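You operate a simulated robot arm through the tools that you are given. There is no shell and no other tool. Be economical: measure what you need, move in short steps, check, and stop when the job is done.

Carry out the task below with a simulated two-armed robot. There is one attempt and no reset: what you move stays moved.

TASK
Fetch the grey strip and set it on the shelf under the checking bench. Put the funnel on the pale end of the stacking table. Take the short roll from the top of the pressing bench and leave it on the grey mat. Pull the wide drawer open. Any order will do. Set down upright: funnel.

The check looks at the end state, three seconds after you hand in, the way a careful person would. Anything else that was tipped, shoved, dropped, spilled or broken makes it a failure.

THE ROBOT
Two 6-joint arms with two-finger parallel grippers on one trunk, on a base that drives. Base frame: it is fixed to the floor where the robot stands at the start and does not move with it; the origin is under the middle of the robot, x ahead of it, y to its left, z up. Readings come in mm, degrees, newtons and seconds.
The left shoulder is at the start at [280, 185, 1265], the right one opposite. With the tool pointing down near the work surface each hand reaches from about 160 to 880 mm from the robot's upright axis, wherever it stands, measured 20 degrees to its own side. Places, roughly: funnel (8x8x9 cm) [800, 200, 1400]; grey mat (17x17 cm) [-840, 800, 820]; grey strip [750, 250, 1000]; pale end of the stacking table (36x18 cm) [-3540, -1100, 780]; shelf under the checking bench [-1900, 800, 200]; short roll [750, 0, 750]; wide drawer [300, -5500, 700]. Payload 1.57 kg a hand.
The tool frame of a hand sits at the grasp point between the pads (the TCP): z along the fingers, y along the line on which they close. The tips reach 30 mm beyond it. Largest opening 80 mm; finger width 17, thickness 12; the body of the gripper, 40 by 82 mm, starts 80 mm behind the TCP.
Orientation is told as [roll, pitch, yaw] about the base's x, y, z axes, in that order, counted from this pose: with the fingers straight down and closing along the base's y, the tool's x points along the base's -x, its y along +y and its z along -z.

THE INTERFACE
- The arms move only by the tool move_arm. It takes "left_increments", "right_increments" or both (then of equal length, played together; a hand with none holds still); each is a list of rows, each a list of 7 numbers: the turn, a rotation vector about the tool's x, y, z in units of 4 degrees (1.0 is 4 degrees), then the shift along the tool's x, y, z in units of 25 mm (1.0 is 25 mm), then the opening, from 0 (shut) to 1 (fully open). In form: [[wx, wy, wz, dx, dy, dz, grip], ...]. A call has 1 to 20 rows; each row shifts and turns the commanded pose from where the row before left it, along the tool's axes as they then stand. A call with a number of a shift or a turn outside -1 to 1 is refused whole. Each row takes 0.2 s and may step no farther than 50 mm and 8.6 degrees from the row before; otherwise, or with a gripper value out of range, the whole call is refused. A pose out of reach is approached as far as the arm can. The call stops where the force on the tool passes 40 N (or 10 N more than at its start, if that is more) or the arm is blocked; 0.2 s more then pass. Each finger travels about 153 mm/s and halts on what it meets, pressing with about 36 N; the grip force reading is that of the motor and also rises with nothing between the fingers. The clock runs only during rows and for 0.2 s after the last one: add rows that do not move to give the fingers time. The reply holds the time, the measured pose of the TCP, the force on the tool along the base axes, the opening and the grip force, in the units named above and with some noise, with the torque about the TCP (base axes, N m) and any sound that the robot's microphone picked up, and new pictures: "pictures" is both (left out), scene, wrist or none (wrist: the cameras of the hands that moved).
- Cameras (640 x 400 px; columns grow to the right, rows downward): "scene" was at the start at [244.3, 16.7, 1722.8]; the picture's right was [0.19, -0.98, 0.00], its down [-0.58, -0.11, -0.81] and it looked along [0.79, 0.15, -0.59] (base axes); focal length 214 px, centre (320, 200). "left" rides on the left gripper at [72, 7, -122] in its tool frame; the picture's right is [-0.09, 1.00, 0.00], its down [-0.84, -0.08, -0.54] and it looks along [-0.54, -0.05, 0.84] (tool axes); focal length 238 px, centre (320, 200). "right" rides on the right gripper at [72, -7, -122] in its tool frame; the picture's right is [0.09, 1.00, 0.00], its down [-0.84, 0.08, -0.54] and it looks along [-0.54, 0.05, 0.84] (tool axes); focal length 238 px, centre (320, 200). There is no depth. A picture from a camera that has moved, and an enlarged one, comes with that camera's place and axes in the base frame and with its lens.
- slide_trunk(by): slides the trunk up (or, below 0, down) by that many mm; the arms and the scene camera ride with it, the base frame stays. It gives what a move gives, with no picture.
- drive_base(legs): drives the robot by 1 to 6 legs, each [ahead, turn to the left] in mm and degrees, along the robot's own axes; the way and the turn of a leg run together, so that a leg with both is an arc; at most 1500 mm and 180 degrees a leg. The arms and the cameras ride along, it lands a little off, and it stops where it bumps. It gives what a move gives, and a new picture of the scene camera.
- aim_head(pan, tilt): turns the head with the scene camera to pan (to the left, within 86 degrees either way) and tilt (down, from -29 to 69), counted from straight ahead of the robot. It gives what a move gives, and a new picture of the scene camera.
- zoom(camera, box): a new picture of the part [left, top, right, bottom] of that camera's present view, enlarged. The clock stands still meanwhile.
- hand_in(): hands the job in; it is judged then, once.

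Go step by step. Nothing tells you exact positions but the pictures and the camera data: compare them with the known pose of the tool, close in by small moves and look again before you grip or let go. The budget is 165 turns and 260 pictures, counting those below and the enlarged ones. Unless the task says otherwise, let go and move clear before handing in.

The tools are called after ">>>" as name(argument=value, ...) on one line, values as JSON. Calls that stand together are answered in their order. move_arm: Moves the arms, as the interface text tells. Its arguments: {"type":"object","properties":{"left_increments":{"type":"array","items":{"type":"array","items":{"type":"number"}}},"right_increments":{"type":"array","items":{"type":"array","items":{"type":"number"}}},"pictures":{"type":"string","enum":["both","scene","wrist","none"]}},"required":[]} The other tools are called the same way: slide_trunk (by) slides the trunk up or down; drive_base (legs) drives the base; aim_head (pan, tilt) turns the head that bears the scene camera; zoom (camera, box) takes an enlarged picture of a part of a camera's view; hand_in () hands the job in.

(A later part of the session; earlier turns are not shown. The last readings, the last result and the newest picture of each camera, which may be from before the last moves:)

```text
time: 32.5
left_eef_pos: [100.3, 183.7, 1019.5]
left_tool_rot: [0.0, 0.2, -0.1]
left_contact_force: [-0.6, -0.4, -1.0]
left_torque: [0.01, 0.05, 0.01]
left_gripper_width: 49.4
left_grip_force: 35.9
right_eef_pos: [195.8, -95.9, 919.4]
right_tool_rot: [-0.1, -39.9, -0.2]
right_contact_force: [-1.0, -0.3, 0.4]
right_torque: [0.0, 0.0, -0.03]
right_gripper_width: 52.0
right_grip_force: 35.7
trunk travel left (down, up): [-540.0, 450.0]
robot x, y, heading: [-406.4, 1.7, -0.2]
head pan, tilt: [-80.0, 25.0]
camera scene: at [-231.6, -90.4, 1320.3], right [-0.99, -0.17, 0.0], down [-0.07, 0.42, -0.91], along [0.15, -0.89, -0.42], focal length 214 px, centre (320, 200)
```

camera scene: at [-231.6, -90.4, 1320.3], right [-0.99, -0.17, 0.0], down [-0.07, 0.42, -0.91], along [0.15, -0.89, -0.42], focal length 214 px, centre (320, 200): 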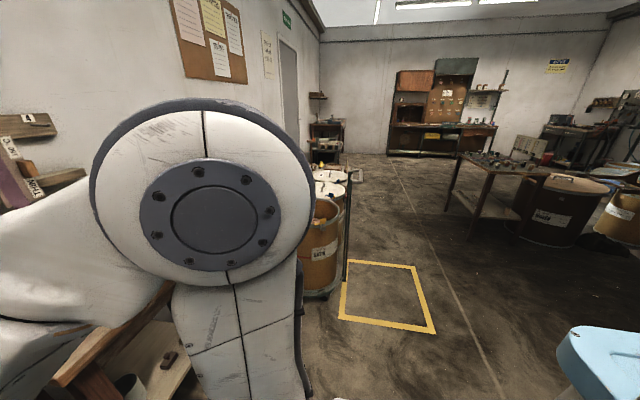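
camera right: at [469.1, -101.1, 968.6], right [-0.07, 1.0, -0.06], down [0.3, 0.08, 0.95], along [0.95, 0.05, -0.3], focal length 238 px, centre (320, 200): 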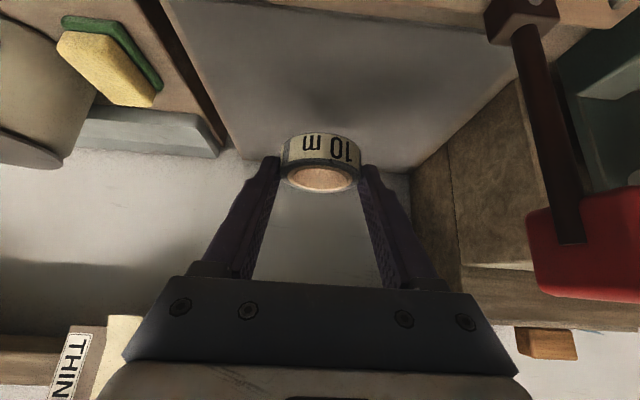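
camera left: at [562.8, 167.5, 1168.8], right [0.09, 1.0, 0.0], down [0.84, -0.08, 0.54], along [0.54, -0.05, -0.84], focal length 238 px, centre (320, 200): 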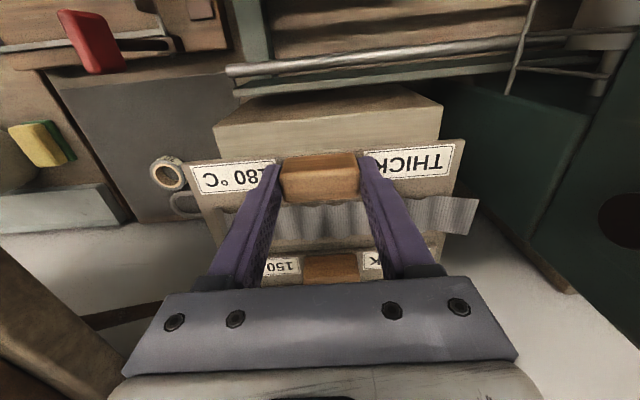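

The checking bench runs along the left wall, with the grey mat near its right-hand end at about (-865,815). I'll back up, turn to face it and drive near.

>>> drive_base(legs=[[-555, 0], [0, 90]])

>>> aim_head(pan=0, tilt=45)

```text
time: 39.4
left_eef_pos: [-1132.9, 506.2, 1019.6]
left_tool_rot: [0.1, 0.2, 90.0]
left_contact_force: [-0.2, -0.1, -0.7]
left_torque: [-0.01, 0.0, 0.0]
left_gripper_width: 49.3
left_grip_force: 35.9
right_eef_pos: [-855.5, 601.3, 921.4]
right_tool_rot: [0.0, -39.9, 90.1]
right_contact_force: [-0.9, 0.9, 0.0]
right_torque: [0.01, 0.01, 0.01]
right_gripper_width: 52.1
right_grip_force: 35.6
trunk travel left (down, up): [-540.0, 450.0]
robot x, y, heading: [-952.7, -0.2, 90.1]
head pan, tilt: [-80.0, 25.0]
camera scene: at [-859.9, 176.9, 1320.3], right [0.18, -0.98, 0.0], down [-0.42, -0.07, -0.91], along [0.89, 0.16, -0.42], focal length 214 px, centre (320, 200)
```

scene: 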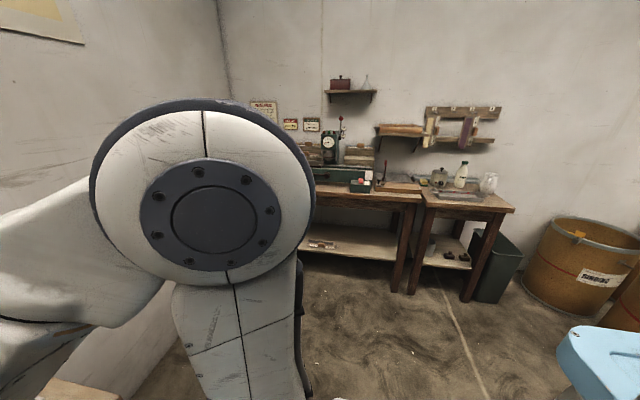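

```text
time: 41.0
left_eef_pos: [-1132.8, 505.4, 1019.0]
left_tool_rot: [0.0, 0.3, 90.1]
left_contact_force: [-0.3, -0.4, -0.6]
left_torque: [-0.03, 0.03, -0.01]
left_gripper_width: 49.3
left_grip_force: 35.3
right_eef_pos: [-854.4, 602.5, 920.1]
right_tool_rot: [0.0, -39.9, 90.1]
right_contact_force: [-0.2, 0.0, 0.5]
right_torque: [0.02, 0.01, -0.01]
right_gripper_width: 51.8
right_grip_force: 35.8
trunk travel left (down, up): [-540.0, 450.0]
robot x, y, heading: [-952.3, -0.2, 90.1]
head pan, tilt: [0.0, 45.0]
camera scene: at [-950.7, 242.0, 1289.7], right [1.0, 0.0, 0.0], down [0.0, -0.71, -0.71], along [0.0, 0.71, -0.71], focal length 214 px, centre (320, 200)
```

scene: 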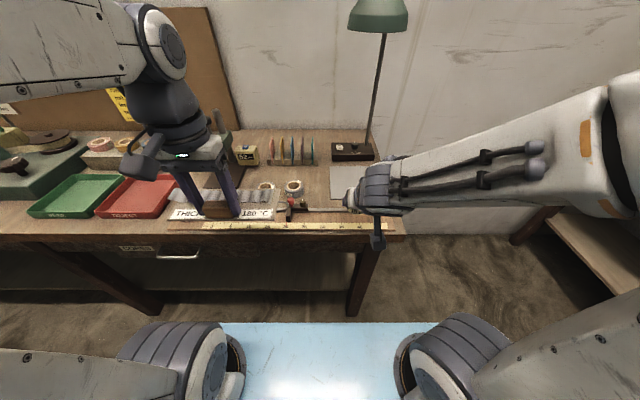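

>>> zoom(camera="scene", box=[220, 120, 420, 245])

>>> zoom(camera="right", box=[0, 0, 640, 400])

```text
3.20 times, centred on (320, 182) of scene
camera zoom: at [-950.7, 242.0, 1289.7], right [1.0, 0.0, 0.0], down [0.0, -0.71, -0.71], along [0.0, 0.71, -0.71], focal length 686 px, centre (320, 256)
```

zoom: 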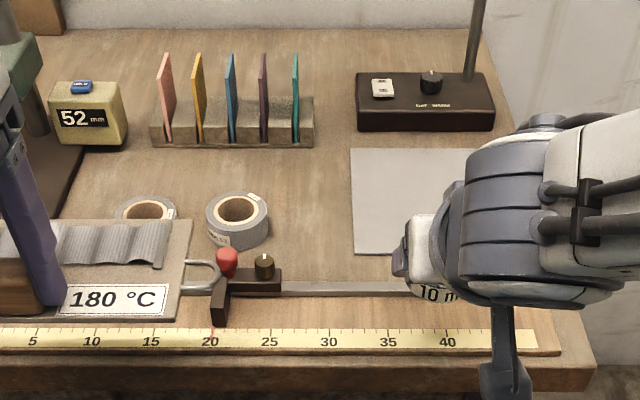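

```text
1.00 times, centred on (320, 200) of right (not enlarged: the box is as wide or as high as the picture)
camera zoom: at [-847.8, 469.5, 968.6], right [-1.0, -0.07, -0.06], down [-0.08, 0.29, 0.95], along [-0.05, 0.95, -0.3], focal length 238 px, centre (320, 200)
```

zoom: 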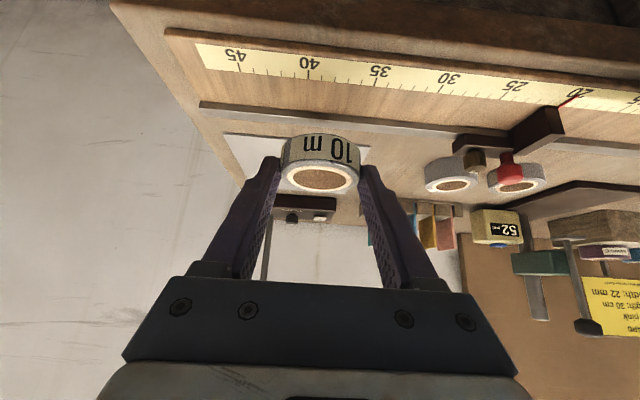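

Mat measured at x -917..-747, y 719..890 (centre about (-832,805)), bench top ≈815. Driving forward 150.

>>> drive_base(legs=[[150, 0]])

>>> zoom(camera="right", box=[0, 0, 640, 400])

```text
time: 42.4
left_eef_pos: [-1133.9, 658.6, 1019.7]
left_tool_rot: [0.0, 0.2, 90.0]
left_contact_force: [0.3, -0.8, -1.0]
left_torque: [-0.01, 0.03, 0.0]
left_gripper_width: 49.0
left_grip_force: 36.7
right_eef_pos: [-854.5, 755.9, 919.5]
right_tool_rot: [0.0, -39.8, 90.0]
right_contact_force: [0.4, 0.5, 0.4]
right_torque: [0.02, 0.01, 0.05]
right_gripper_width: 51.9
right_grip_force: 35.8
trunk travel left (down, up): [-540.0, 450.0]
robot x, y, heading: [-945.5, 153.9, 90.1]
head pan, tilt: [0.0, 45.0]
camera scene: at [-950.5, 394.6, 1289.8], right [1.0, 0.0, 0.0], down [0.0, -0.71, -0.71], along [0.0, 0.71, -0.71], focal length 214 px, centre (320, 200)
```

scene: 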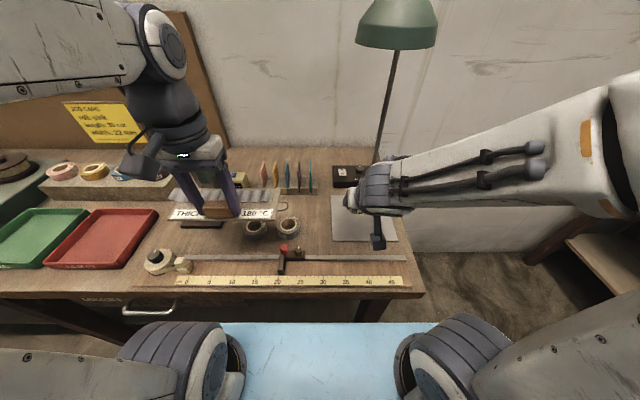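

```text
1.00 times, centred on (320, 200) of right (not enlarged: the box is as wide or as high as the picture)
camera zoom: at [-847.1, 622.0, 968.6], right [-1.0, -0.07, -0.06], down [-0.08, 0.29, 0.95], along [-0.05, 0.95, -0.3], focal length 238 px, centre (320, 200)
```

zoom: 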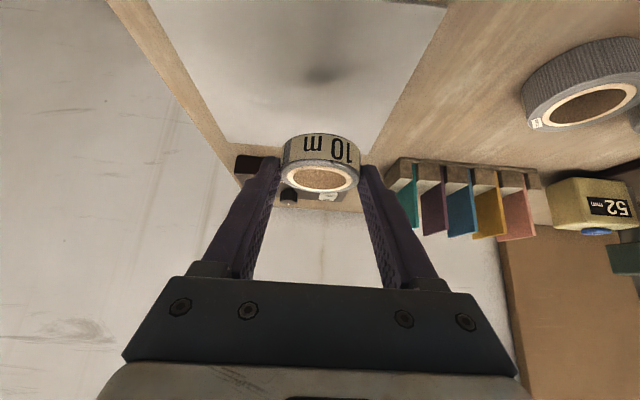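

>>> move_arm(right_increments=[[0, 0, 0, 0.19, -0.19, 0.755, 0.2], [0, 0, 0, 0.19, -0.19, 0.755, 0.2], [0, 0, 0, 0.19, -0.19, 0.755, 0.2], [0, 0, 0, 0.19, -0.19, 0.755, 0.2]])

>>> zoom(camera="scene", box=[300, 150, 440, 260])

```text
time: 43.4
left_eef_pos: [-1131.2, 659.0, 1019.8]
left_tool_rot: [0.0, 0.2, 90.0]
left_contact_force: [-0.4, -0.4, -0.6]
left_torque: [-0.05, 0.01, 0.0]
left_gripper_width: 49.1
left_grip_force: 35.9
right_eef_pos: [-839.6, 797.5, 856.5]
right_tool_rot: [-0.1, -39.8, 90.0]
right_contact_force: [0.4, -3.1, 6.2]
right_torque: [0.05, -0.13, -0.08]
right_gripper_width: 51.8
right_grip_force: 35.6
right hand out of reach, approached as far as the arm can: row 1, 2, 4
trunk travel left (down, up): [-540.0, 450.0]
robot x, y, heading: [-946.9, 152.2, 90.0]
head pan, tilt: [0.0, 45.0]
camera scene: at [-950.5, 394.4, 1289.9], right [1.0, 0.0, 0.0], down [0.0, -0.71, -0.71], along [0.0, 0.71, -0.71], focal length 214 px, centre (320, 200)
camera right: at [-831.9, 665.2, 905.2], right [-1.0, -0.07, -0.06], down [-0.08, 0.3, 0.95], along [-0.05, 0.95, -0.3], focal length 238 px, centre (320, 200)
```

scene: 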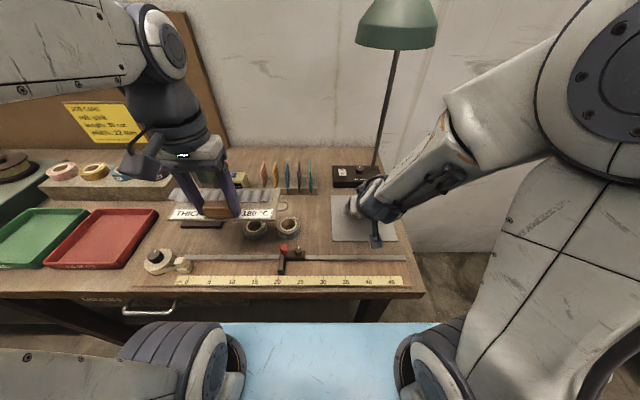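
right: 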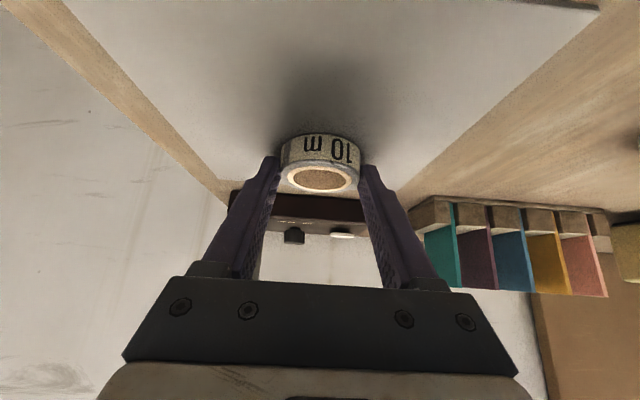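

```text
3.64 times, centred on (370, 205) of scene
camera zoom: at [-950.5, 394.4, 1289.9], right [1.0, 0.0, 0.0], down [0.0, -0.71, -0.71], along [0.0, 0.71, -0.71], focal length 780 px, centre (138, 182)
```

zoom: 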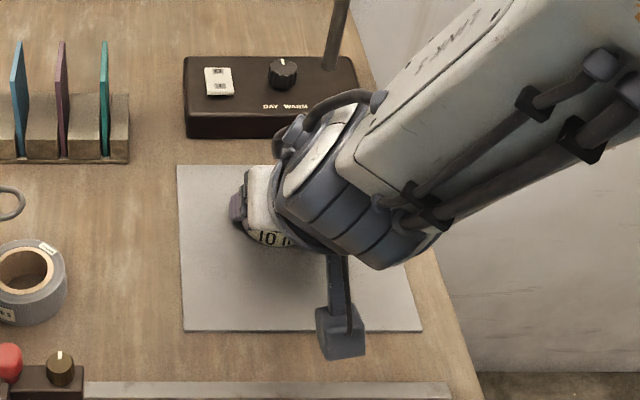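

>>> move_arm(right_increments=[[0, 0, 0, 0.08, 0, 0.09, 0.2], [0, 0, 0, 0, 0, 0, 0.2]], pictures="none")

>>> zoom(camera="right", box=[220, 80, 420, 205])

```text
time: 44.0
left_eef_pos: [-1132.5, 657.2, 1020.3]
left_tool_rot: [0.0, 0.1, 89.9]
left_contact_force: [0.8, 0.4, -1.1]
left_torque: [-0.01, 0.0, 0.01]
left_gripper_width: 49.5
left_grip_force: 35.8
right_eef_pos: [-840.0, 799.3, 855.6]
right_tool_rot: [0.0, -40.2, 90.0]
right_contact_force: [4.8, -14.4, 34.8]
right_torque: [-0.01, -0.21, 0.01]
right_gripper_width: 52.1
right_grip_force: 36.4
trunk travel left (down, up): [-540.0, 450.0]
robot x, y, heading: [-949.3, 154.6, 90.2]
head pan, tilt: [0.0, 45.0]
```

```text
3.20 times, centred on (320, 142) of right
camera zoom: at [-832.3, 665.9, 903.8], right [-1.0, -0.07, -0.06], down [-0.08, 0.29, 0.95], along [-0.05, 0.95, -0.29], focal length 763 px, centre (320, 384)
```

zoom: 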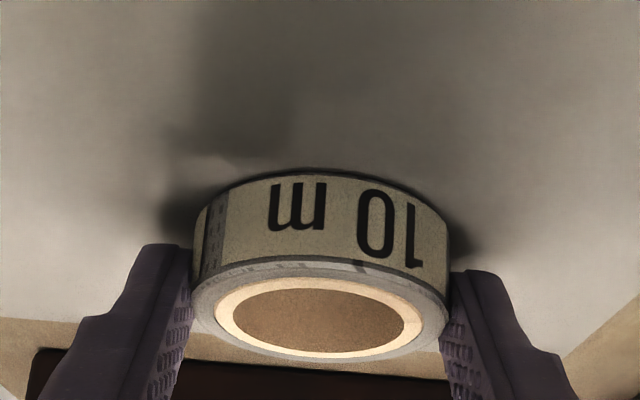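

>>> move_arm(right_increments=[[0, 0, 0, -0.05, 0, -0.06, 0.2], [0, 0, 0, 0, 0, 0, 0.6], [0, 0, 0, 0, 0, 0, 1], [0, 0, 0, 0, 0, 0, 1], [0, 0, 0, -0.2, 0, -0.5, 1], [0, 0, 0, -0.2, 0, -0.8, 1], [0, 0, 0, 0, 0, -0.8, 1], [0, 0, 0, 0, 0, -0.8, 1]])

```text
time: 45.8
left_eef_pos: [-1131.2, 658.4, 1020.2]
left_tool_rot: [0.0, 0.2, 90.0]
left_contact_force: [-0.4, 0.3, -1.3]
left_torque: [-0.02, 0.01, 0.02]
left_gripper_width: 49.2
left_grip_force: 35.6
right_eef_pos: [-842.0, 763.0, 919.0]
right_tool_rot: [0.0, -39.8, 90.0]
right_contact_force: [0.9, -0.5, -0.8]
right_torque: [0.01, 0.02, 0.02]
right_gripper_width: 80.0
right_grip_force: 0.1
right hand out of reach, approached as far as the arm can: row 7
trunk travel left (down, up): [-540.0, 450.0]
robot x, y, heading: [-949.5, 149.5, 89.7]
head pan, tilt: [0.0, 45.0]
camera scene: at [-950.5, 394.9, 1289.7], right [1.0, 0.0, 0.0], down [0.0, -0.71, -0.71], along [0.0, 0.71, -0.71], focal length 214 px, centre (320, 200)
camera right: at [-834.2, 629.4, 967.1], right [-1.0, -0.07, -0.06], down [-0.08, 0.3, 0.95], along [-0.05, 0.95, -0.3], focal length 238 px, centre (320, 200)
```

scene: 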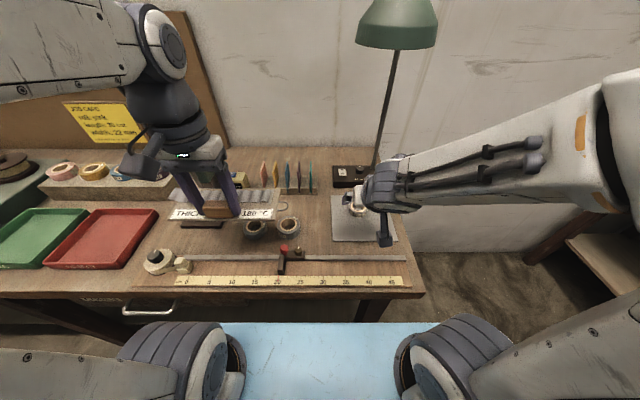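
right: 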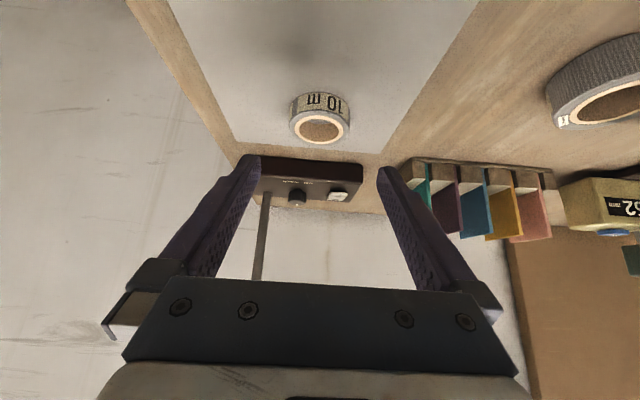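

The roll is on the mat. I'll back off to look at the shelf under the checking bench.

>>> drive_base(legs=[[-500, 0]])

>>> aim_head(pan=40, tilt=30)

```text
time: 48.8
left_eef_pos: [-1133.5, 135.9, 1019.2]
left_tool_rot: [0.0, 0.1, 90.2]
left_contact_force: [0.9, 0.5, -1.0]
left_torque: [-0.03, -0.01, 0.05]
left_gripper_width: 48.9
left_grip_force: 35.7
right_eef_pos: [-841.8, 241.2, 917.8]
right_tool_rot: [-0.1, -39.7, 90.3]
right_contact_force: [-0.8, -0.7, -0.1]
right_torque: [-0.01, 0.02, -0.02]
right_gripper_width: 80.1
right_grip_force: 0.1
trunk travel left (down, up): [-540.0, 450.0]
robot x, y, heading: [-945.9, -369.0, 90.3]
head pan, tilt: [0.0, 45.0]
camera scene: at [-950.3, -126.5, 1289.7], right [1.0, 0.0, 0.0], down [0.0, -0.71, -0.71], along [0.0, 0.71, -0.71], focal length 214 px, centre (320, 200)
```

scene: 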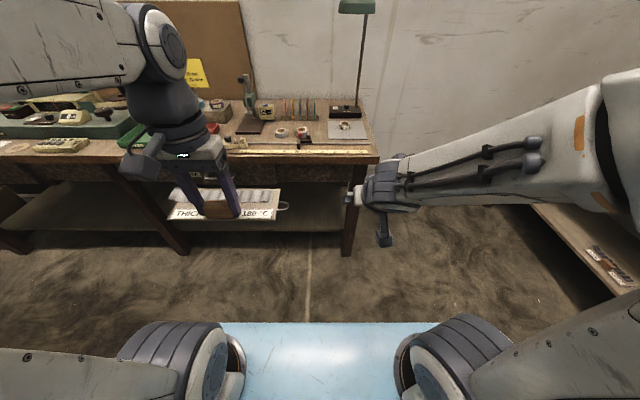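

```text
time: 49.9
left_eef_pos: [-1133.3, 137.0, 1019.3]
left_tool_rot: [0.2, 0.2, 90.2]
left_contact_force: [-0.1, 0.0, -1.0]
left_torque: [-0.02, -0.04, -0.01]
left_gripper_width: 49.3
left_grip_force: 36.1
right_eef_pos: [-842.4, 240.8, 918.0]
right_tool_rot: [0.0, -39.8, 90.2]
right_contact_force: [-0.4, 0.3, -0.5]
right_torque: [-0.03, -0.04, 0.03]
right_gripper_width: 79.8
right_grip_force: 0.0
trunk travel left (down, up): [-540.0, 450.0]
robot x, y, heading: [-946.6, -367.2, 90.1]
head pan, tilt: [40.0, 30.0]
camera scene: at [-1008.3, -138.8, 1312.3], right [0.76, 0.65, 0.0], down [0.32, -0.38, -0.87], along [-0.56, 0.66, -0.5], focal length 214 px, centre (320, 200)
```

scene: 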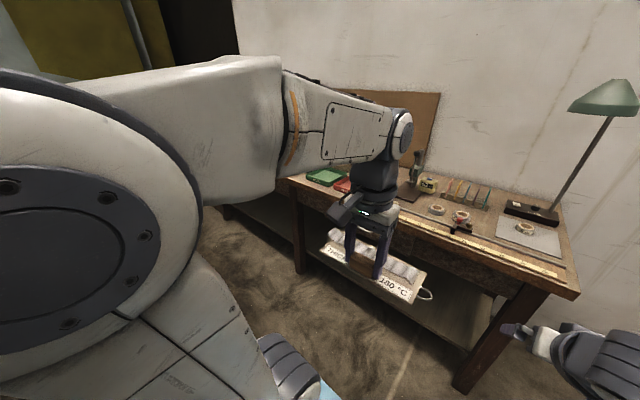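

>>> drive_base(legs=[[0, 90], [225, 0], [0, -90]])

>>> slide_trunk(by=-350)

>>> aim_head(pan=0, tilt=20)

>>> aim_head(pan=35, tilt=15)

```text
time: 59.2
left_eef_pos: [-1366.2, 142.1, 1019.7]
left_tool_rot: [0.1, 0.2, 89.9]
left_contact_force: [-1.0, -0.1, -0.5]
left_torque: [-0.03, 0.01, 0.0]
left_gripper_width: 49.5
left_grip_force: 35.4
right_eef_pos: [-1074.4, 244.6, 918.0]
right_tool_rot: [-0.1, -39.8, 89.7]
right_contact_force: [0.3, 0.0, -0.1]
right_torque: [0.01, -0.01, -0.01]
right_gripper_width: 80.4
right_grip_force: 0.1
trunk travel left (down, up): [-540.0, 450.0]
robot x, y, heading: [-1186.4, -365.6, 89.9]
head pan, tilt: [40.0, 30.0]
camera scene: at [-1244.2, -134.3, 1312.3], right [0.77, 0.64, 0.0], down [0.32, -0.38, -0.87], along [-0.55, 0.67, -0.5], focal length 214 px, centre (320, 200)
```

scene: 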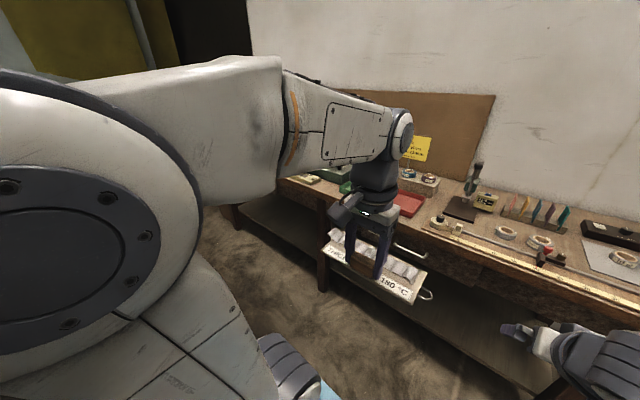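

```text
time: 62.6
left_eef_pos: [-1366.6, 143.5, 669.6]
left_tool_rot: [0.0, 0.2, 89.8]
left_contact_force: [0.0, 0.3, -1.4]
left_torque: [-0.05, 0.03, 0.02]
left_gripper_width: 49.3
left_grip_force: 36.3
right_eef_pos: [-1075.0, 244.8, 569.0]
right_tool_rot: [0.0, -39.8, 89.8]
right_contact_force: [0.3, -0.1, 0.7]
right_torque: [0.03, -0.02, 0.0]
right_gripper_width: 79.9
right_grip_force: 0.1
trunk travel left (down, up): [-190.0, 800.0]
robot x, y, heading: [-1187.0, -363.3, 89.6]
head pan, tilt: [40.0, 30.0]
```

```text
time: 63.7
left_eef_pos: [-1366.0, 141.6, 669.8]
left_tool_rot: [0.0, 0.2, 89.8]
left_contact_force: [-0.8, -0.3, -1.2]
left_torque: [-0.03, -0.02, 0.02]
left_gripper_width: 49.4
left_grip_force: 36.1
right_eef_pos: [-1074.8, 245.2, 568.6]
right_tool_rot: [-0.2, -39.8, 89.7]
right_contact_force: [-0.8, -0.5, -0.1]
right_torque: [-0.02, 0.0, -0.01]
right_gripper_width: 80.2
right_grip_force: 0.1
trunk travel left (down, up): [-190.0, 800.0]
robot x, y, heading: [-1184.7, -362.9, 89.7]
head pan, tilt: [0.0, 20.0]
camera scene: at [-1186.0, -110.7, 978.4], right [1.0, 0.0, 0.0], down [0.0, -0.34, -0.94], along [0.0, 0.94, -0.34], focal length 214 px, centre (320, 200)
```

scene: 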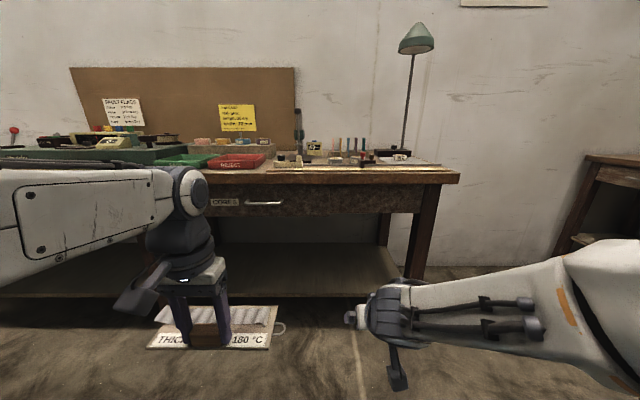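

```text
time: 64.7
left_eef_pos: [-1366.1, 142.5, 669.4]
left_tool_rot: [0.0, 0.2, 89.8]
left_contact_force: [-0.5, 0.3, -2.1]
left_torque: [-0.01, -0.02, 0.03]
left_gripper_width: 49.1
left_grip_force: 35.9
right_eef_pos: [-1074.7, 244.6, 569.6]
right_tool_rot: [-0.1, -39.8, 89.8]
right_contact_force: [-0.1, -0.1, 0.4]
right_torque: [0.01, -0.01, 0.02]
right_gripper_width: 79.6
right_grip_force: 0.1
trunk travel left (down, up): [-190.0, 800.0]
robot x, y, heading: [-1180.9, -361.4, 89.8]
head pan, tilt: [35.0, 15.0]
camera scene: at [-1239.5, -127.1, 986.5], right [0.82, 0.57, 0.0], down [0.15, -0.21, -0.97], along [-0.55, 0.79, -0.26], focal length 214 px, centre (320, 200)
```

scene: 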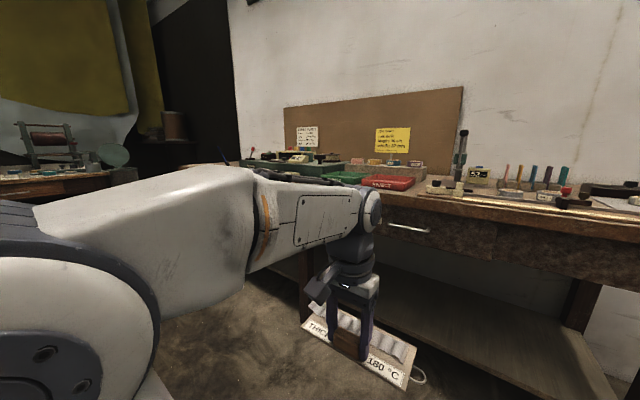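

It is one long bench with an empty shelf beneath (front edge y≈690, z≈200; apron bottom ≈680). I'll drop the trunk fully, lower the strip, and approach.

>>> slide_trunk(by=-190)

>>> move_arm(left_increments=[[0, 0, 0, 0, 0, 0.9, 0], [0, 0, 0, 0, 0, 0.9, 0], [0, 0, 0, 0, 0, 0.9, 0], [0, 0, 0, -0.2, 0, 0.9, 0], [0, 0, 0, -0.4, 0, 0.9, 0], [0, 0, 0, -0.4, 0, 0.9, 0], [0, 0, 0, -0.4, 0, 0.9, 0], [0, 0, 0, -0.4, 0, 0.9, 0]], right_increments=[[0, 0, 0, 0, 0, -0.9, 1], [0, 0, 0, 0, 0, -0.9, 1], [0, 0, 0, 0, 0, -0.9, 1], [0, 0, 0, 0, 0, -0.9, 1], [0, 0, 0, 0, 0, 0, 1], [0, 0, 0, 0, 0, 0, 1], [0, 0, 0, 0, 0, 0, 1], [0, 0, 0, 0, 0, 0, 1]], pictures="none")

>>> aim_head(pan=10, tilt=25)

```text
time: 66.8
left_eef_pos: [-1366.3, 140.9, 479.7]
left_tool_rot: [0.0, 0.2, 89.8]
left_contact_force: [1.0, 0.5, -1.6]
left_torque: [-0.03, 0.02, -0.02]
left_gripper_width: 49.1
left_grip_force: 36.1
right_eef_pos: [-1076.0, 245.9, 378.1]
right_tool_rot: [-0.1, -39.8, 89.8]
right_contact_force: [0.3, -0.2, -0.7]
right_torque: [-0.02, 0.01, -0.01]
right_gripper_width: 80.0
right_grip_force: 0.1
trunk travel left (down, up): [0.0, 990.0]
robot x, y, heading: [-1186.8, -360.0, 89.8]
head pan, tilt: [35.0, 15.0]
```

```text
time: 68.6
left_eef_pos: [-1366.0, 188.2, 299.5]
left_tool_rot: [0.0, 0.2, 89.8]
left_contact_force: [-0.3, 0.3, -1.1]
left_torque: [-0.07, -0.01, 0.01]
left_gripper_width: 48.9
left_grip_force: 36.0
right_eef_pos: [-1097.7, 226.5, 422.0]
right_tool_rot: [-0.1, -39.8, 89.7]
right_contact_force: [-0.7, 0.0, -0.3]
right_torque: [0.02, -0.03, -0.02]
right_gripper_width: 80.2
right_grip_force: 0.0
right hand out of reach, approached as far as the arm can: row 2, 3, 4
trunk travel left (down, up): [0.0, 990.0]
robot x, y, heading: [-1184.8, -364.0, 89.7]
head pan, tilt: [35.0, 15.0]
```

```text
time: 69.5
left_eef_pos: [-1367.5, 187.9, 299.4]
left_tool_rot: [0.0, 0.2, 89.7]
left_contact_force: [0.6, -1.0, -1.3]
left_torque: [-0.02, -0.02, 0.01]
left_gripper_width: 49.3
left_grip_force: 36.0
right_eef_pos: [-1097.0, 227.0, 422.3]
right_tool_rot: [-0.2, -39.8, 89.8]
right_contact_force: [0.2, 0.2, -1.1]
right_torque: [0.04, -0.02, 0.0]
right_gripper_width: 79.8
right_grip_force: 0.0
trunk travel left (down, up): [0.0, 990.0]
robot x, y, heading: [-1187.8, -362.4, 89.8]
head pan, tilt: [10.0, 25.0]
camera scene: at [-1202.0, -113.1, 780.3], right [0.99, 0.17, 0.0], down [0.07, -0.42, -0.91], along [-0.15, 0.89, -0.42], focal length 214 px, centre (320, 200)
```

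scene: 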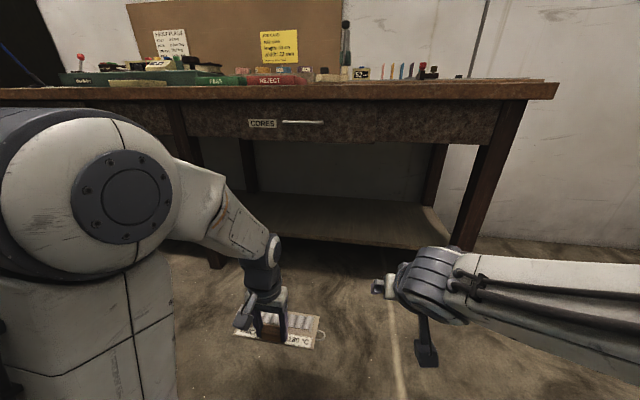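

>>> drive_base(legs=[[270, 0]])

>>> zoom(camera="left", box=[0, 0, 640, 400])

```text
time: 71.4
left_eef_pos: [-1369.8, 464.6, 299.7]
left_tool_rot: [0.0, 0.1, 90.1]
left_contact_force: [0.7, 1.8, -1.6]
left_torque: [-0.05, 0.02, -0.03]
left_gripper_width: 49.2
left_grip_force: 35.3
right_eef_pos: [-1099.8, 504.9, 421.4]
right_tool_rot: [-0.1, -39.7, 90.0]
right_contact_force: [0.6, 0.0, -0.5]
right_torque: [-0.04, 0.03, 0.0]
right_gripper_width: 80.0
right_grip_force: 0.1
trunk travel left (down, up): [0.0, 990.0]
robot x, y, heading: [-1185.5, -87.0, 90.1]
head pan, tilt: [10.0, 25.0]
camera scene: at [-1203.1, 164.7, 780.3], right [0.98, 0.18, 0.0], down [0.07, -0.42, -0.91], along [-0.16, 0.89, -0.42], focal length 214 px, centre (320, 200)
```

scene: 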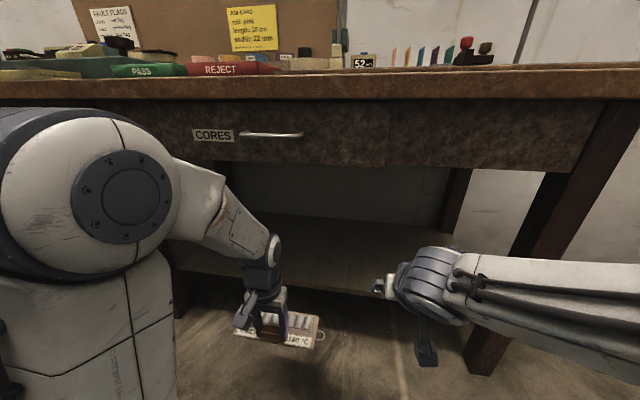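

```text
1.00 times, centred on (320, 200) of left (not enlarged: the box is as wide or as high as the picture)
camera zoom: at [-1377.1, 392.1, 421.6], right [-1.0, 0.09, 0.0], down [0.08, 0.84, 0.54], along [0.05, 0.54, -0.84], focal length 238 px, centre (320, 200)
```

zoom: 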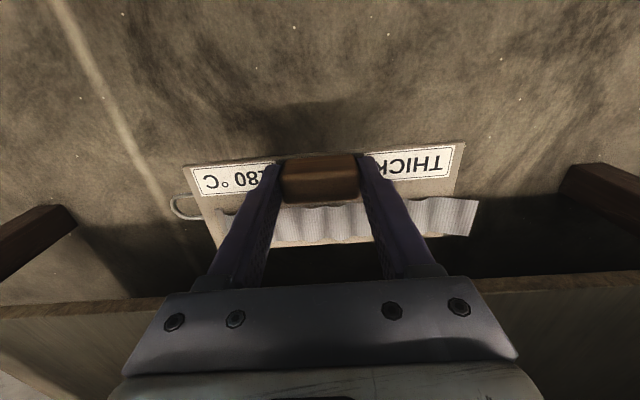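

>>> move_arm(left_increments=[[0, 0, 0, -0.92, 0, 0, 0], [0, 0, 0, -0.92, 0, 0, 0], [0, 0, 0, -0.92, 0, 0, 0], [0, 0, 0, -0.92, 0, 0, 0], [0, 0, 0, -0.92, 0, 0, 0], [0, 0, 0, -0.92, 0, 0, 0], [0, 0, 0, -0.92, 0, 0, 0], [0, 0, 0, -0.92, 0, 0, 0]])

```text
time: 73.2
left_eef_pos: [-1370.5, 646.8, 299.4]
left_tool_rot: [0.0, 0.2, 90.1]
left_contact_force: [0.1, -0.1, -0.7]
left_torque: [-0.01, 0.02, 0.0]
left_gripper_width: 49.3
left_grip_force: 36.3
right_eef_pos: [-1100.3, 506.0, 423.0]
right_tool_rot: [-0.1, -39.7, 90.1]
right_contact_force: [-0.1, -0.5, -0.1]
right_torque: [0.0, -0.02, 0.0]
right_gripper_width: 80.0
right_grip_force: 0.0
trunk travel left (down, up): [0.0, 990.0]
robot x, y, heading: [-1184.9, -91.0, 90.1]
head pan, tilt: [10.0, 25.0]
camera scene: at [-1203.2, 164.6, 780.3], right [0.98, 0.18, 0.0], down [0.07, -0.42, -0.91], along [-0.16, 0.89, -0.42], focal length 214 px, centre (320, 200)
camera left: at [-1377.6, 575.0, 422.4], right [-1.0, 0.09, 0.0], down [0.08, 0.84, 0.54], along [0.05, 0.54, -0.84], focal length 238 px, centre (320, 200)
```

scene: 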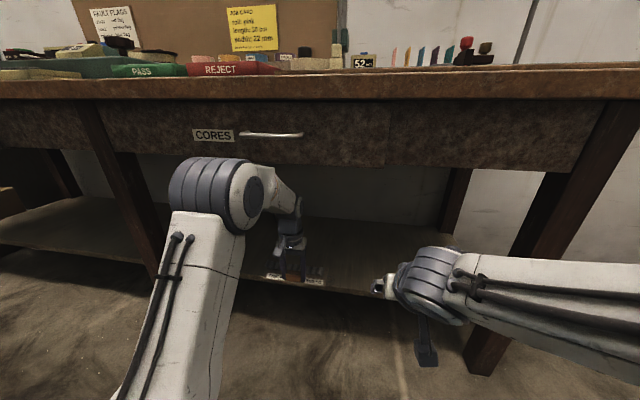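
left: 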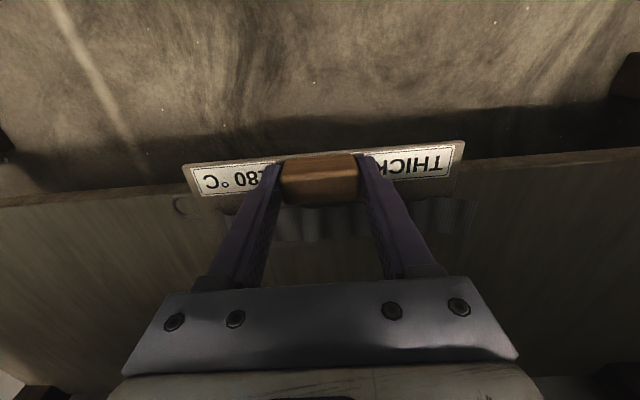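

>>> move_arm(left_increments=[[0, 0, 0, -0.9, 0, 0.2, 0], [0, 0, 0, -0.9, 0, 0.2, 0], [0, 0, 0, -0.9, 0, 0.2, 0], [0, 0, 0, -0.9, 0, 0.2, 0], [0, 0, 0, -0.9, 0, 0.2, 0]])

```text
time: 74.4
left_eef_pos: [-1368.6, 760.6, 274.1]
left_tool_rot: [0.0, 0.2, 90.1]
left_contact_force: [0.7, 0.1, 0.1]
left_torque: [-0.05, 0.02, -0.01]
left_gripper_width: 49.4
left_grip_force: 36.1
right_eef_pos: [-1101.3, 505.1, 423.6]
right_tool_rot: [-0.1, -39.8, 90.1]
right_contact_force: [0.0, 0.0, -0.3]
right_torque: [0.04, -0.01, 0.0]
right_gripper_width: 79.9
right_grip_force: 0.1
trunk travel left (down, up): [0.0, 990.0]
robot x, y, heading: [-1186.2, -89.6, 89.9]
head pan, tilt: [10.0, 25.0]
camera scene: at [-1203.2, 164.6, 780.3], right [0.98, 0.18, 0.0], down [0.07, -0.42, -0.91], along [-0.16, 0.89, -0.42], focal length 214 px, centre (320, 200)
camera left: at [-1376.1, 688.6, 396.8], right [-1.0, 0.09, 0.0], down [0.08, 0.84, 0.54], along [0.05, 0.54, -0.84], focal length 238 px, centre (320, 200)
```

scene: 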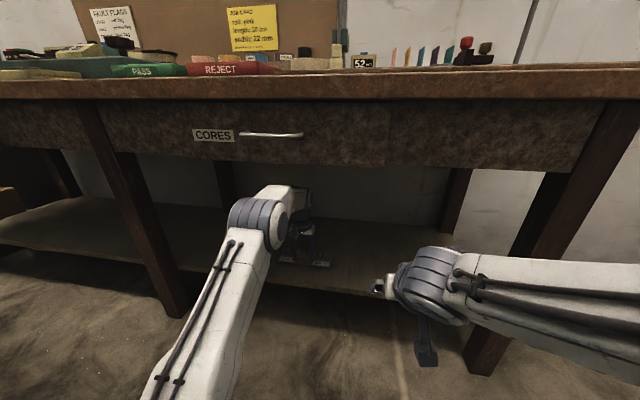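
left: 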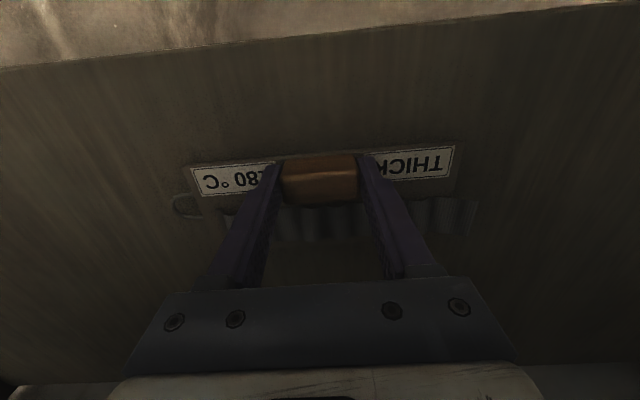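

>>> move_arm(left_increments=[[0, 0, 0, 0, 0, 0.25, 0], [0, 0, 0, 0, 0, 0.25, 0], [0, 0, 0, 0, 0, 0.25, 0], [0, 0, 0, 0, 0, 0.2, 0], [0, 0, 0, 0, 0, 0.2, 0], [0, 0, 0, 0, 0, 0.15, 0]], pictures="wrist")

```text
time: 75.3
left_eef_pos: [-1368.4, 764.1, 260.6]
left_tool_rot: [0.1, -0.6, 90.1]
left_contact_force: [0.7, -7.0, 17.4]
left_torque: [-0.46, 0.05, 0.08]
left_gripper_width: 48.9
left_grip_force: 36.0
right_eef_pos: [-1100.9, 505.1, 422.6]
right_tool_rot: [-0.1, -39.8, 90.2]
right_contact_force: [-1.0, -0.5, 0.6]
right_torque: [-0.05, 0.04, 0.01]
right_gripper_width: 80.0
right_grip_force: 0.0
trunk travel left (down, up): [0.0, 990.0]
robot x, y, heading: [-1187.1, -85.5, 90.1]
head pan, tilt: [10.0, 25.0]
stopped in row 4 (left hand): the force on the tool passed its limit at 87 N (the readings are from after the stop); the commanded pose is now the measured one
camera left: at [-1376.2, 690.1, 382.2], right [-1.0, 0.09, 0.0], down [0.08, 0.83, 0.55], along [0.05, 0.55, -0.83], focal length 238 px, centre (320, 200)
```

left: 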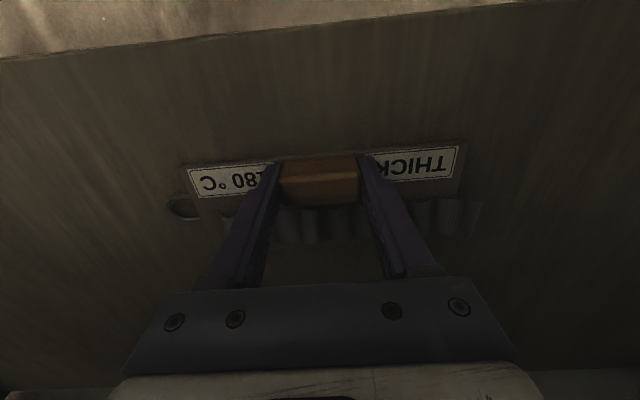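

>>> zoom(camera="left", box=[160, 120, 500, 300])

>>> zoom(camera="scene", box=[220, 170, 380, 290])

```text
1.88 times, centred on (330, 210) of left
camera zoom: at [-1376.2, 690.1, 382.2], right [-1.0, 0.09, 0.0], down [0.08, 0.83, 0.55], along [0.05, 0.55, -0.83], focal length 449 px, centre (301, 181)
```

zoom: 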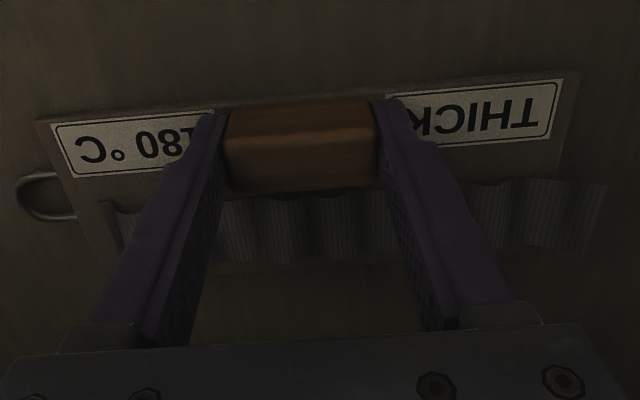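

```text
3.33 times, centred on (300, 230) of scene
camera zoom: at [-1203.1, 164.1, 780.2], right [0.98, 0.18, 0.0], down [0.07, -0.42, -0.91], along [-0.16, 0.89, -0.42], focal length 715 px, centre (387, 100)
```

zoom: 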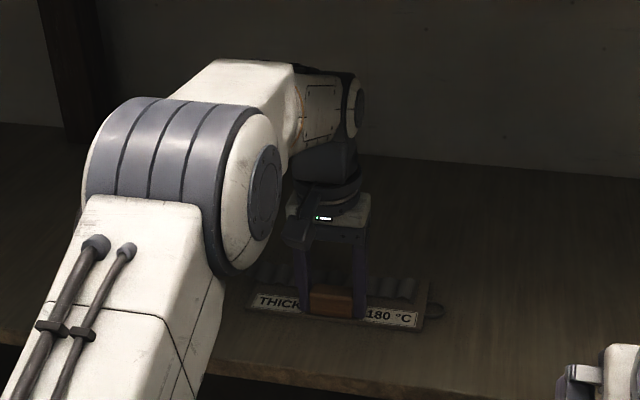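

The strip rests on the shelf. Releasing and lifting off.

>>> move_arm(left_increments=[[0, 0, 0, 0, 0, 0, 0.5], [0, 0, 0, 0, 0, 0, 0.8], [0, 0, 0, 0, 0, 0, 1], [0, 0, 0, 0, 0, 0, 1], [0, 0, 0, 0, 0, -0.3, 1], [0, 0, 0, 0, 0, -0.6, 1], [0, 0, 0, 0, 0, -0.7, 1]], pictures="wrist")

```text
time: 77.0
left_eef_pos: [-1368.1, 764.9, 299.0]
left_tool_rot: [0.0, -0.4, 90.1]
left_contact_force: [-0.7, -0.8, -0.4]
left_torque: [0.0, -0.01, 0.0]
left_gripper_width: 80.2
left_grip_force: 0.0
right_eef_pos: [-1102.2, 504.8, 422.7]
right_tool_rot: [-0.1, -39.8, 90.1]
right_contact_force: [0.4, 0.3, -0.4]
right_torque: [0.01, -0.04, -0.02]
right_gripper_width: 80.1
right_grip_force: 0.1
trunk travel left (down, up): [0.0, 990.0]
robot x, y, heading: [-1185.7, -83.6, 90.1]
head pan, tilt: [10.0, 25.0]
camera left: at [-1376.4, 691.2, 419.9], right [-1.0, 0.09, 0.0], down [0.08, 0.83, 0.55], along [0.05, 0.55, -0.84], focal length 238 px, centre (320, 200)
```

left: 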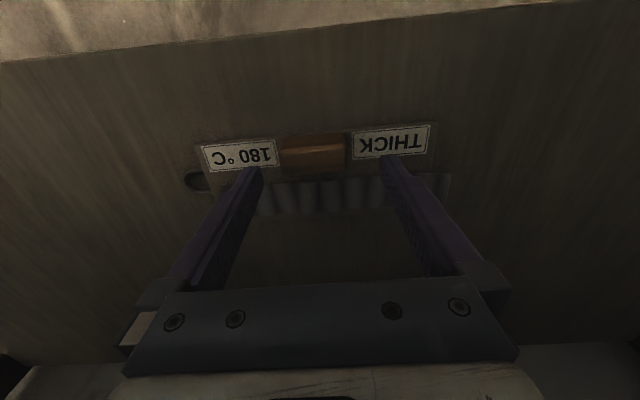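

Strip delivered. Retracting the left hand.

>>> move_arm(left_increments=[[0, 0, 0, 0, 0, -0.4, 1], [0, 0, 0, 0.92, 0, 0, 1], [0, 0, 0, 0.92, 0, 0, 1], [0, 0, 0, 0.92, 0, 0, 1], [0, 0, 0, 0.92, 0, 0, 1], [0, 0, 0, 0.92, 0, 0, 1], [0, 0, 0, 0.92, 0, 0, 1], [0, 0, 0, 0.92, 0, 0, 1], [0, 0, 0, 0.92, 0, 0, 1], [0, 0, 0, 0.92, 0, 0, 1], [0, 0, 0, 0.92, 0, 0, 1], [0, 0, 0, 0.92, 0, 0, 1], [0, 0, 0, 0.92, 0, 0, 1]], pictures="scene")

```text
time: 79.8
left_eef_pos: [-1368.1, 488.8, 306.1]
left_tool_rot: [0.0, -0.5, 90.1]
left_contact_force: [-0.9, -0.2, -0.2]
left_torque: [-0.01, 0.03, 0.01]
left_gripper_width: 80.0
left_grip_force: 0.0
right_eef_pos: [-1100.8, 505.2, 421.8]
right_tool_rot: [-0.2, -39.8, 90.0]
right_contact_force: [0.1, -1.4, 0.9]
right_torque: [-0.03, 0.0, 0.0]
right_gripper_width: 80.1
right_grip_force: 0.0
trunk travel left (down, up): [0.0, 990.0]
robot x, y, heading: [-1183.5, -85.5, 90.4]
head pan, tilt: [10.0, 25.0]
camera scene: at [-1203.2, 164.6, 780.3], right [0.98, 0.18, 0.0], down [0.07, -0.42, -0.91], along [-0.16, 0.89, -0.42], focal length 214 px, centre (320, 200)
```

scene: 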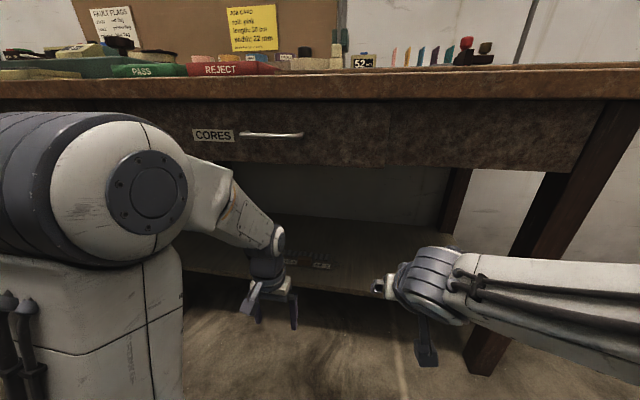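

>>> drive_base(legs=[[-400, 0], [0, -58.3], [923, 0], [0, -32]])

>>> slide_trunk(by=990)

>>> aim_head(pan=10, tilt=20)

```text
time: 90.9
left_eef_pos: [182.0, 196.8, 305.4]
left_tool_rot: [0.0, -0.5, 0.4]
left_contact_force: [-0.3, 0.2, 0.2]
left_torque: [-0.02, 0.0, -0.02]
left_gripper_width: 80.1
left_grip_force: 0.0
right_eef_pos: [199.6, -69.7, 423.7]
right_tool_rot: [-0.1, -39.8, 0.4]
right_contact_force: [0.1, -0.1, 0.3]
right_torque: [0.0, 0.01, -0.02]
right_gripper_width: 80.3
right_grip_force: 0.1
trunk travel left (down, up): [0.0, 990.0]
robot x, y, heading: [-391.1, 12.1, 0.3]
head pan, tilt: [10.0, 25.0]
camera scene: at [-143.3, 28.9, 780.3], right [0.18, -0.98, 0.0], down [-0.42, -0.08, -0.91], along [0.89, 0.16, -0.42], focal length 214 px, centre (320, 200)
```

scene: 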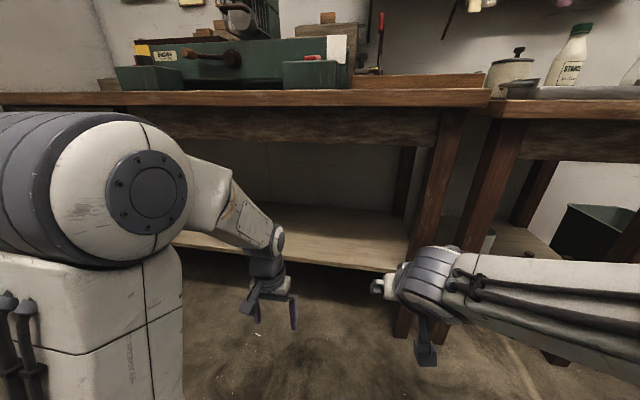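

```text
refused: 990 is not a number from -400 to 400
```

```text
time: 91.6
left_eef_pos: [182.6, 197.5, 306.0]
left_tool_rot: [0.0, -0.5, 0.3]
left_contact_force: [-1.2, 0.0, 0.6]
left_torque: [0.02, -0.02, 0.0]
left_gripper_width: 79.8
left_grip_force: 0.0
right_eef_pos: [199.7, -70.1, 421.9]
right_tool_rot: [0.0, -39.9, 0.5]
right_contact_force: [-0.2, 0.0, 0.7]
right_torque: [0.01, 0.0, 0.0]
right_gripper_width: 79.9
right_grip_force: 0.1
trunk travel left (down, up): [0.0, 990.0]
robot x, y, heading: [-390.3, 10.9, -0.0]
head pan, tilt: [10.0, 20.0]
camera scene: at [-142.4, 29.1, 788.4], right [0.18, -0.98, 0.0], down [-0.34, -0.06, -0.94], along [0.92, 0.17, -0.34], focal length 214 px, centre (320, 200)
```

scene: 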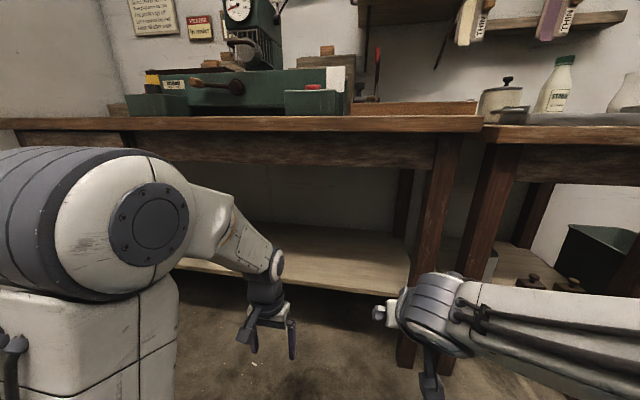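

>>> slide_trunk(by=400)

>>> slide_trunk(by=400)

>>> slide_trunk(by=190)

>>> move_arm(left_increments=[[0, 0, 0, 0, 0, -0.9, 1], [0, 0, 0, 0, 0, -0.9, 1], [0, 0, 0, 0, 0, -0.9, 1], [0, 0, 0, 0, 0, -0.9, 1], [0, 0, 0, 0, 0, -0.9, 1], [0, 0, 0, 0, 0, -0.9, 1], [0, 0, 0, 0, 0, -0.9, 1], [0, 0, 0, 0, 0, -0.9, 1], [0, 0, 0, 0, 0, -0.9, 1], [0, 0, 0, 0, 0, -0.9, 1], [0, 0, 0, 0, 0, -0.9, 1]], pictures="both")

```text
time: 95.4
left_eef_pos: [182.1, 196.3, 706.7]
left_tool_rot: [0.1, -0.5, 0.4]
left_contact_force: [-0.7, -1.0, 0.8]
left_torque: [0.0, -0.01, -0.02]
left_gripper_width: 80.2
left_grip_force: 0.0
right_eef_pos: [199.4, -68.9, 821.4]
right_tool_rot: [-0.1, -39.7, 0.5]
right_contact_force: [-0.2, 0.2, 0.8]
right_torque: [-0.01, -0.02, 0.0]
right_gripper_width: 80.1
right_grip_force: 0.0
trunk travel left (down, up): [-400.0, 590.0]
robot x, y, heading: [-388.3, 9.4, 0.4]
head pan, tilt: [10.0, 20.0]
```

```text
time: 99.2
left_eef_pos: [183.5, 197.8, 1105.6]
left_tool_rot: [0.0, -0.5, 0.3]
left_contact_force: [-0.1, -0.3, 0.1]
left_torque: [-0.02, -0.02, 0.04]
left_gripper_width: 79.8
left_grip_force: 0.0
right_eef_pos: [200.7, -69.4, 1222.9]
right_tool_rot: [-0.1, -39.9, 0.6]
right_contact_force: [-1.0, -0.5, -1.0]
right_torque: [-0.01, -0.01, -0.01]
right_gripper_width: 79.8
right_grip_force: 0.1
trunk travel left (down, up): [-800.0, 190.0]
robot x, y, heading: [-396.0, 14.6, 0.2]
head pan, tilt: [10.0, 20.0]
```

```text
time: 101.3
left_eef_pos: [181.1, 198.2, 1296.5]
left_tool_rot: [0.0, -0.6, 0.5]
left_contact_force: [0.0, 0.6, 0.2]
left_torque: [0.0, 0.01, 0.02]
left_gripper_width: 80.1
left_grip_force: 0.0
right_eef_pos: [200.4, -69.3, 1412.6]
right_tool_rot: [-0.1, -39.7, 0.5]
right_contact_force: [-0.1, 0.7, -0.4]
right_torque: [0.01, 0.01, 0.02]
right_gripper_width: 79.9
right_grip_force: 0.1
trunk travel left (down, up): [-990.0, 0.0]
robot x, y, heading: [-392.8, 8.2, 0.2]
head pan, tilt: [10.0, 20.0]
```

```text
time: 103.7
left_eef_pos: [182.3, 198.9, 1544.7]
left_tool_rot: [-0.1, -0.5, 0.4]
left_contact_force: [0.1, 0.6, 1.3]
left_torque: [0.01, -0.03, -0.03]
left_gripper_width: 80.2
left_grip_force: 0.0
right_eef_pos: [199.6, -69.0, 1412.4]
right_tool_rot: [0.0, -39.7, 0.5]
right_contact_force: [0.3, -0.4, -0.6]
right_torque: [-0.03, 0.0, 0.01]
right_gripper_width: 80.1
right_grip_force: 0.1
trunk travel left (down, up): [-990.0, 0.0]
robot x, y, heading: [-391.8, 13.9, 0.3]
head pan, tilt: [10.0, 20.0]
camera scene: at [-142.3, 29.1, 1778.4], right [0.18, -0.98, 0.0], down [-0.34, -0.06, -0.94], along [0.92, 0.17, -0.34], focal length 214 px, centre (320, 200)
camera left: at [106.6, 204.4, 1666.5], right [0.08, 1.0, 0.0], down [0.83, -0.07, 0.55], along [0.55, -0.05, -0.84], focal length 238 px, centre (320, 200)
```

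scene: 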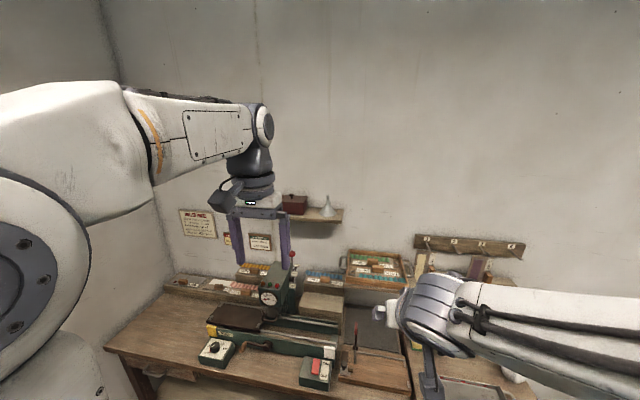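
left: 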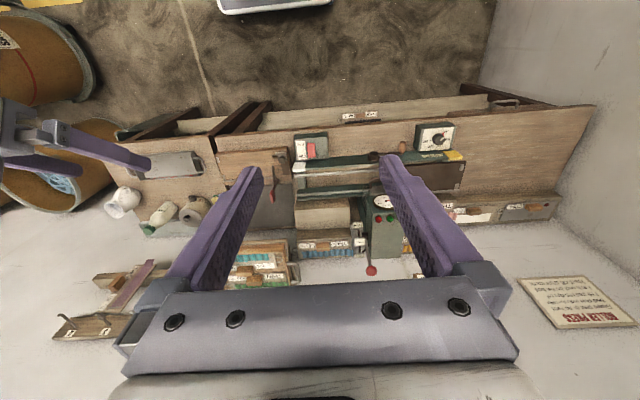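

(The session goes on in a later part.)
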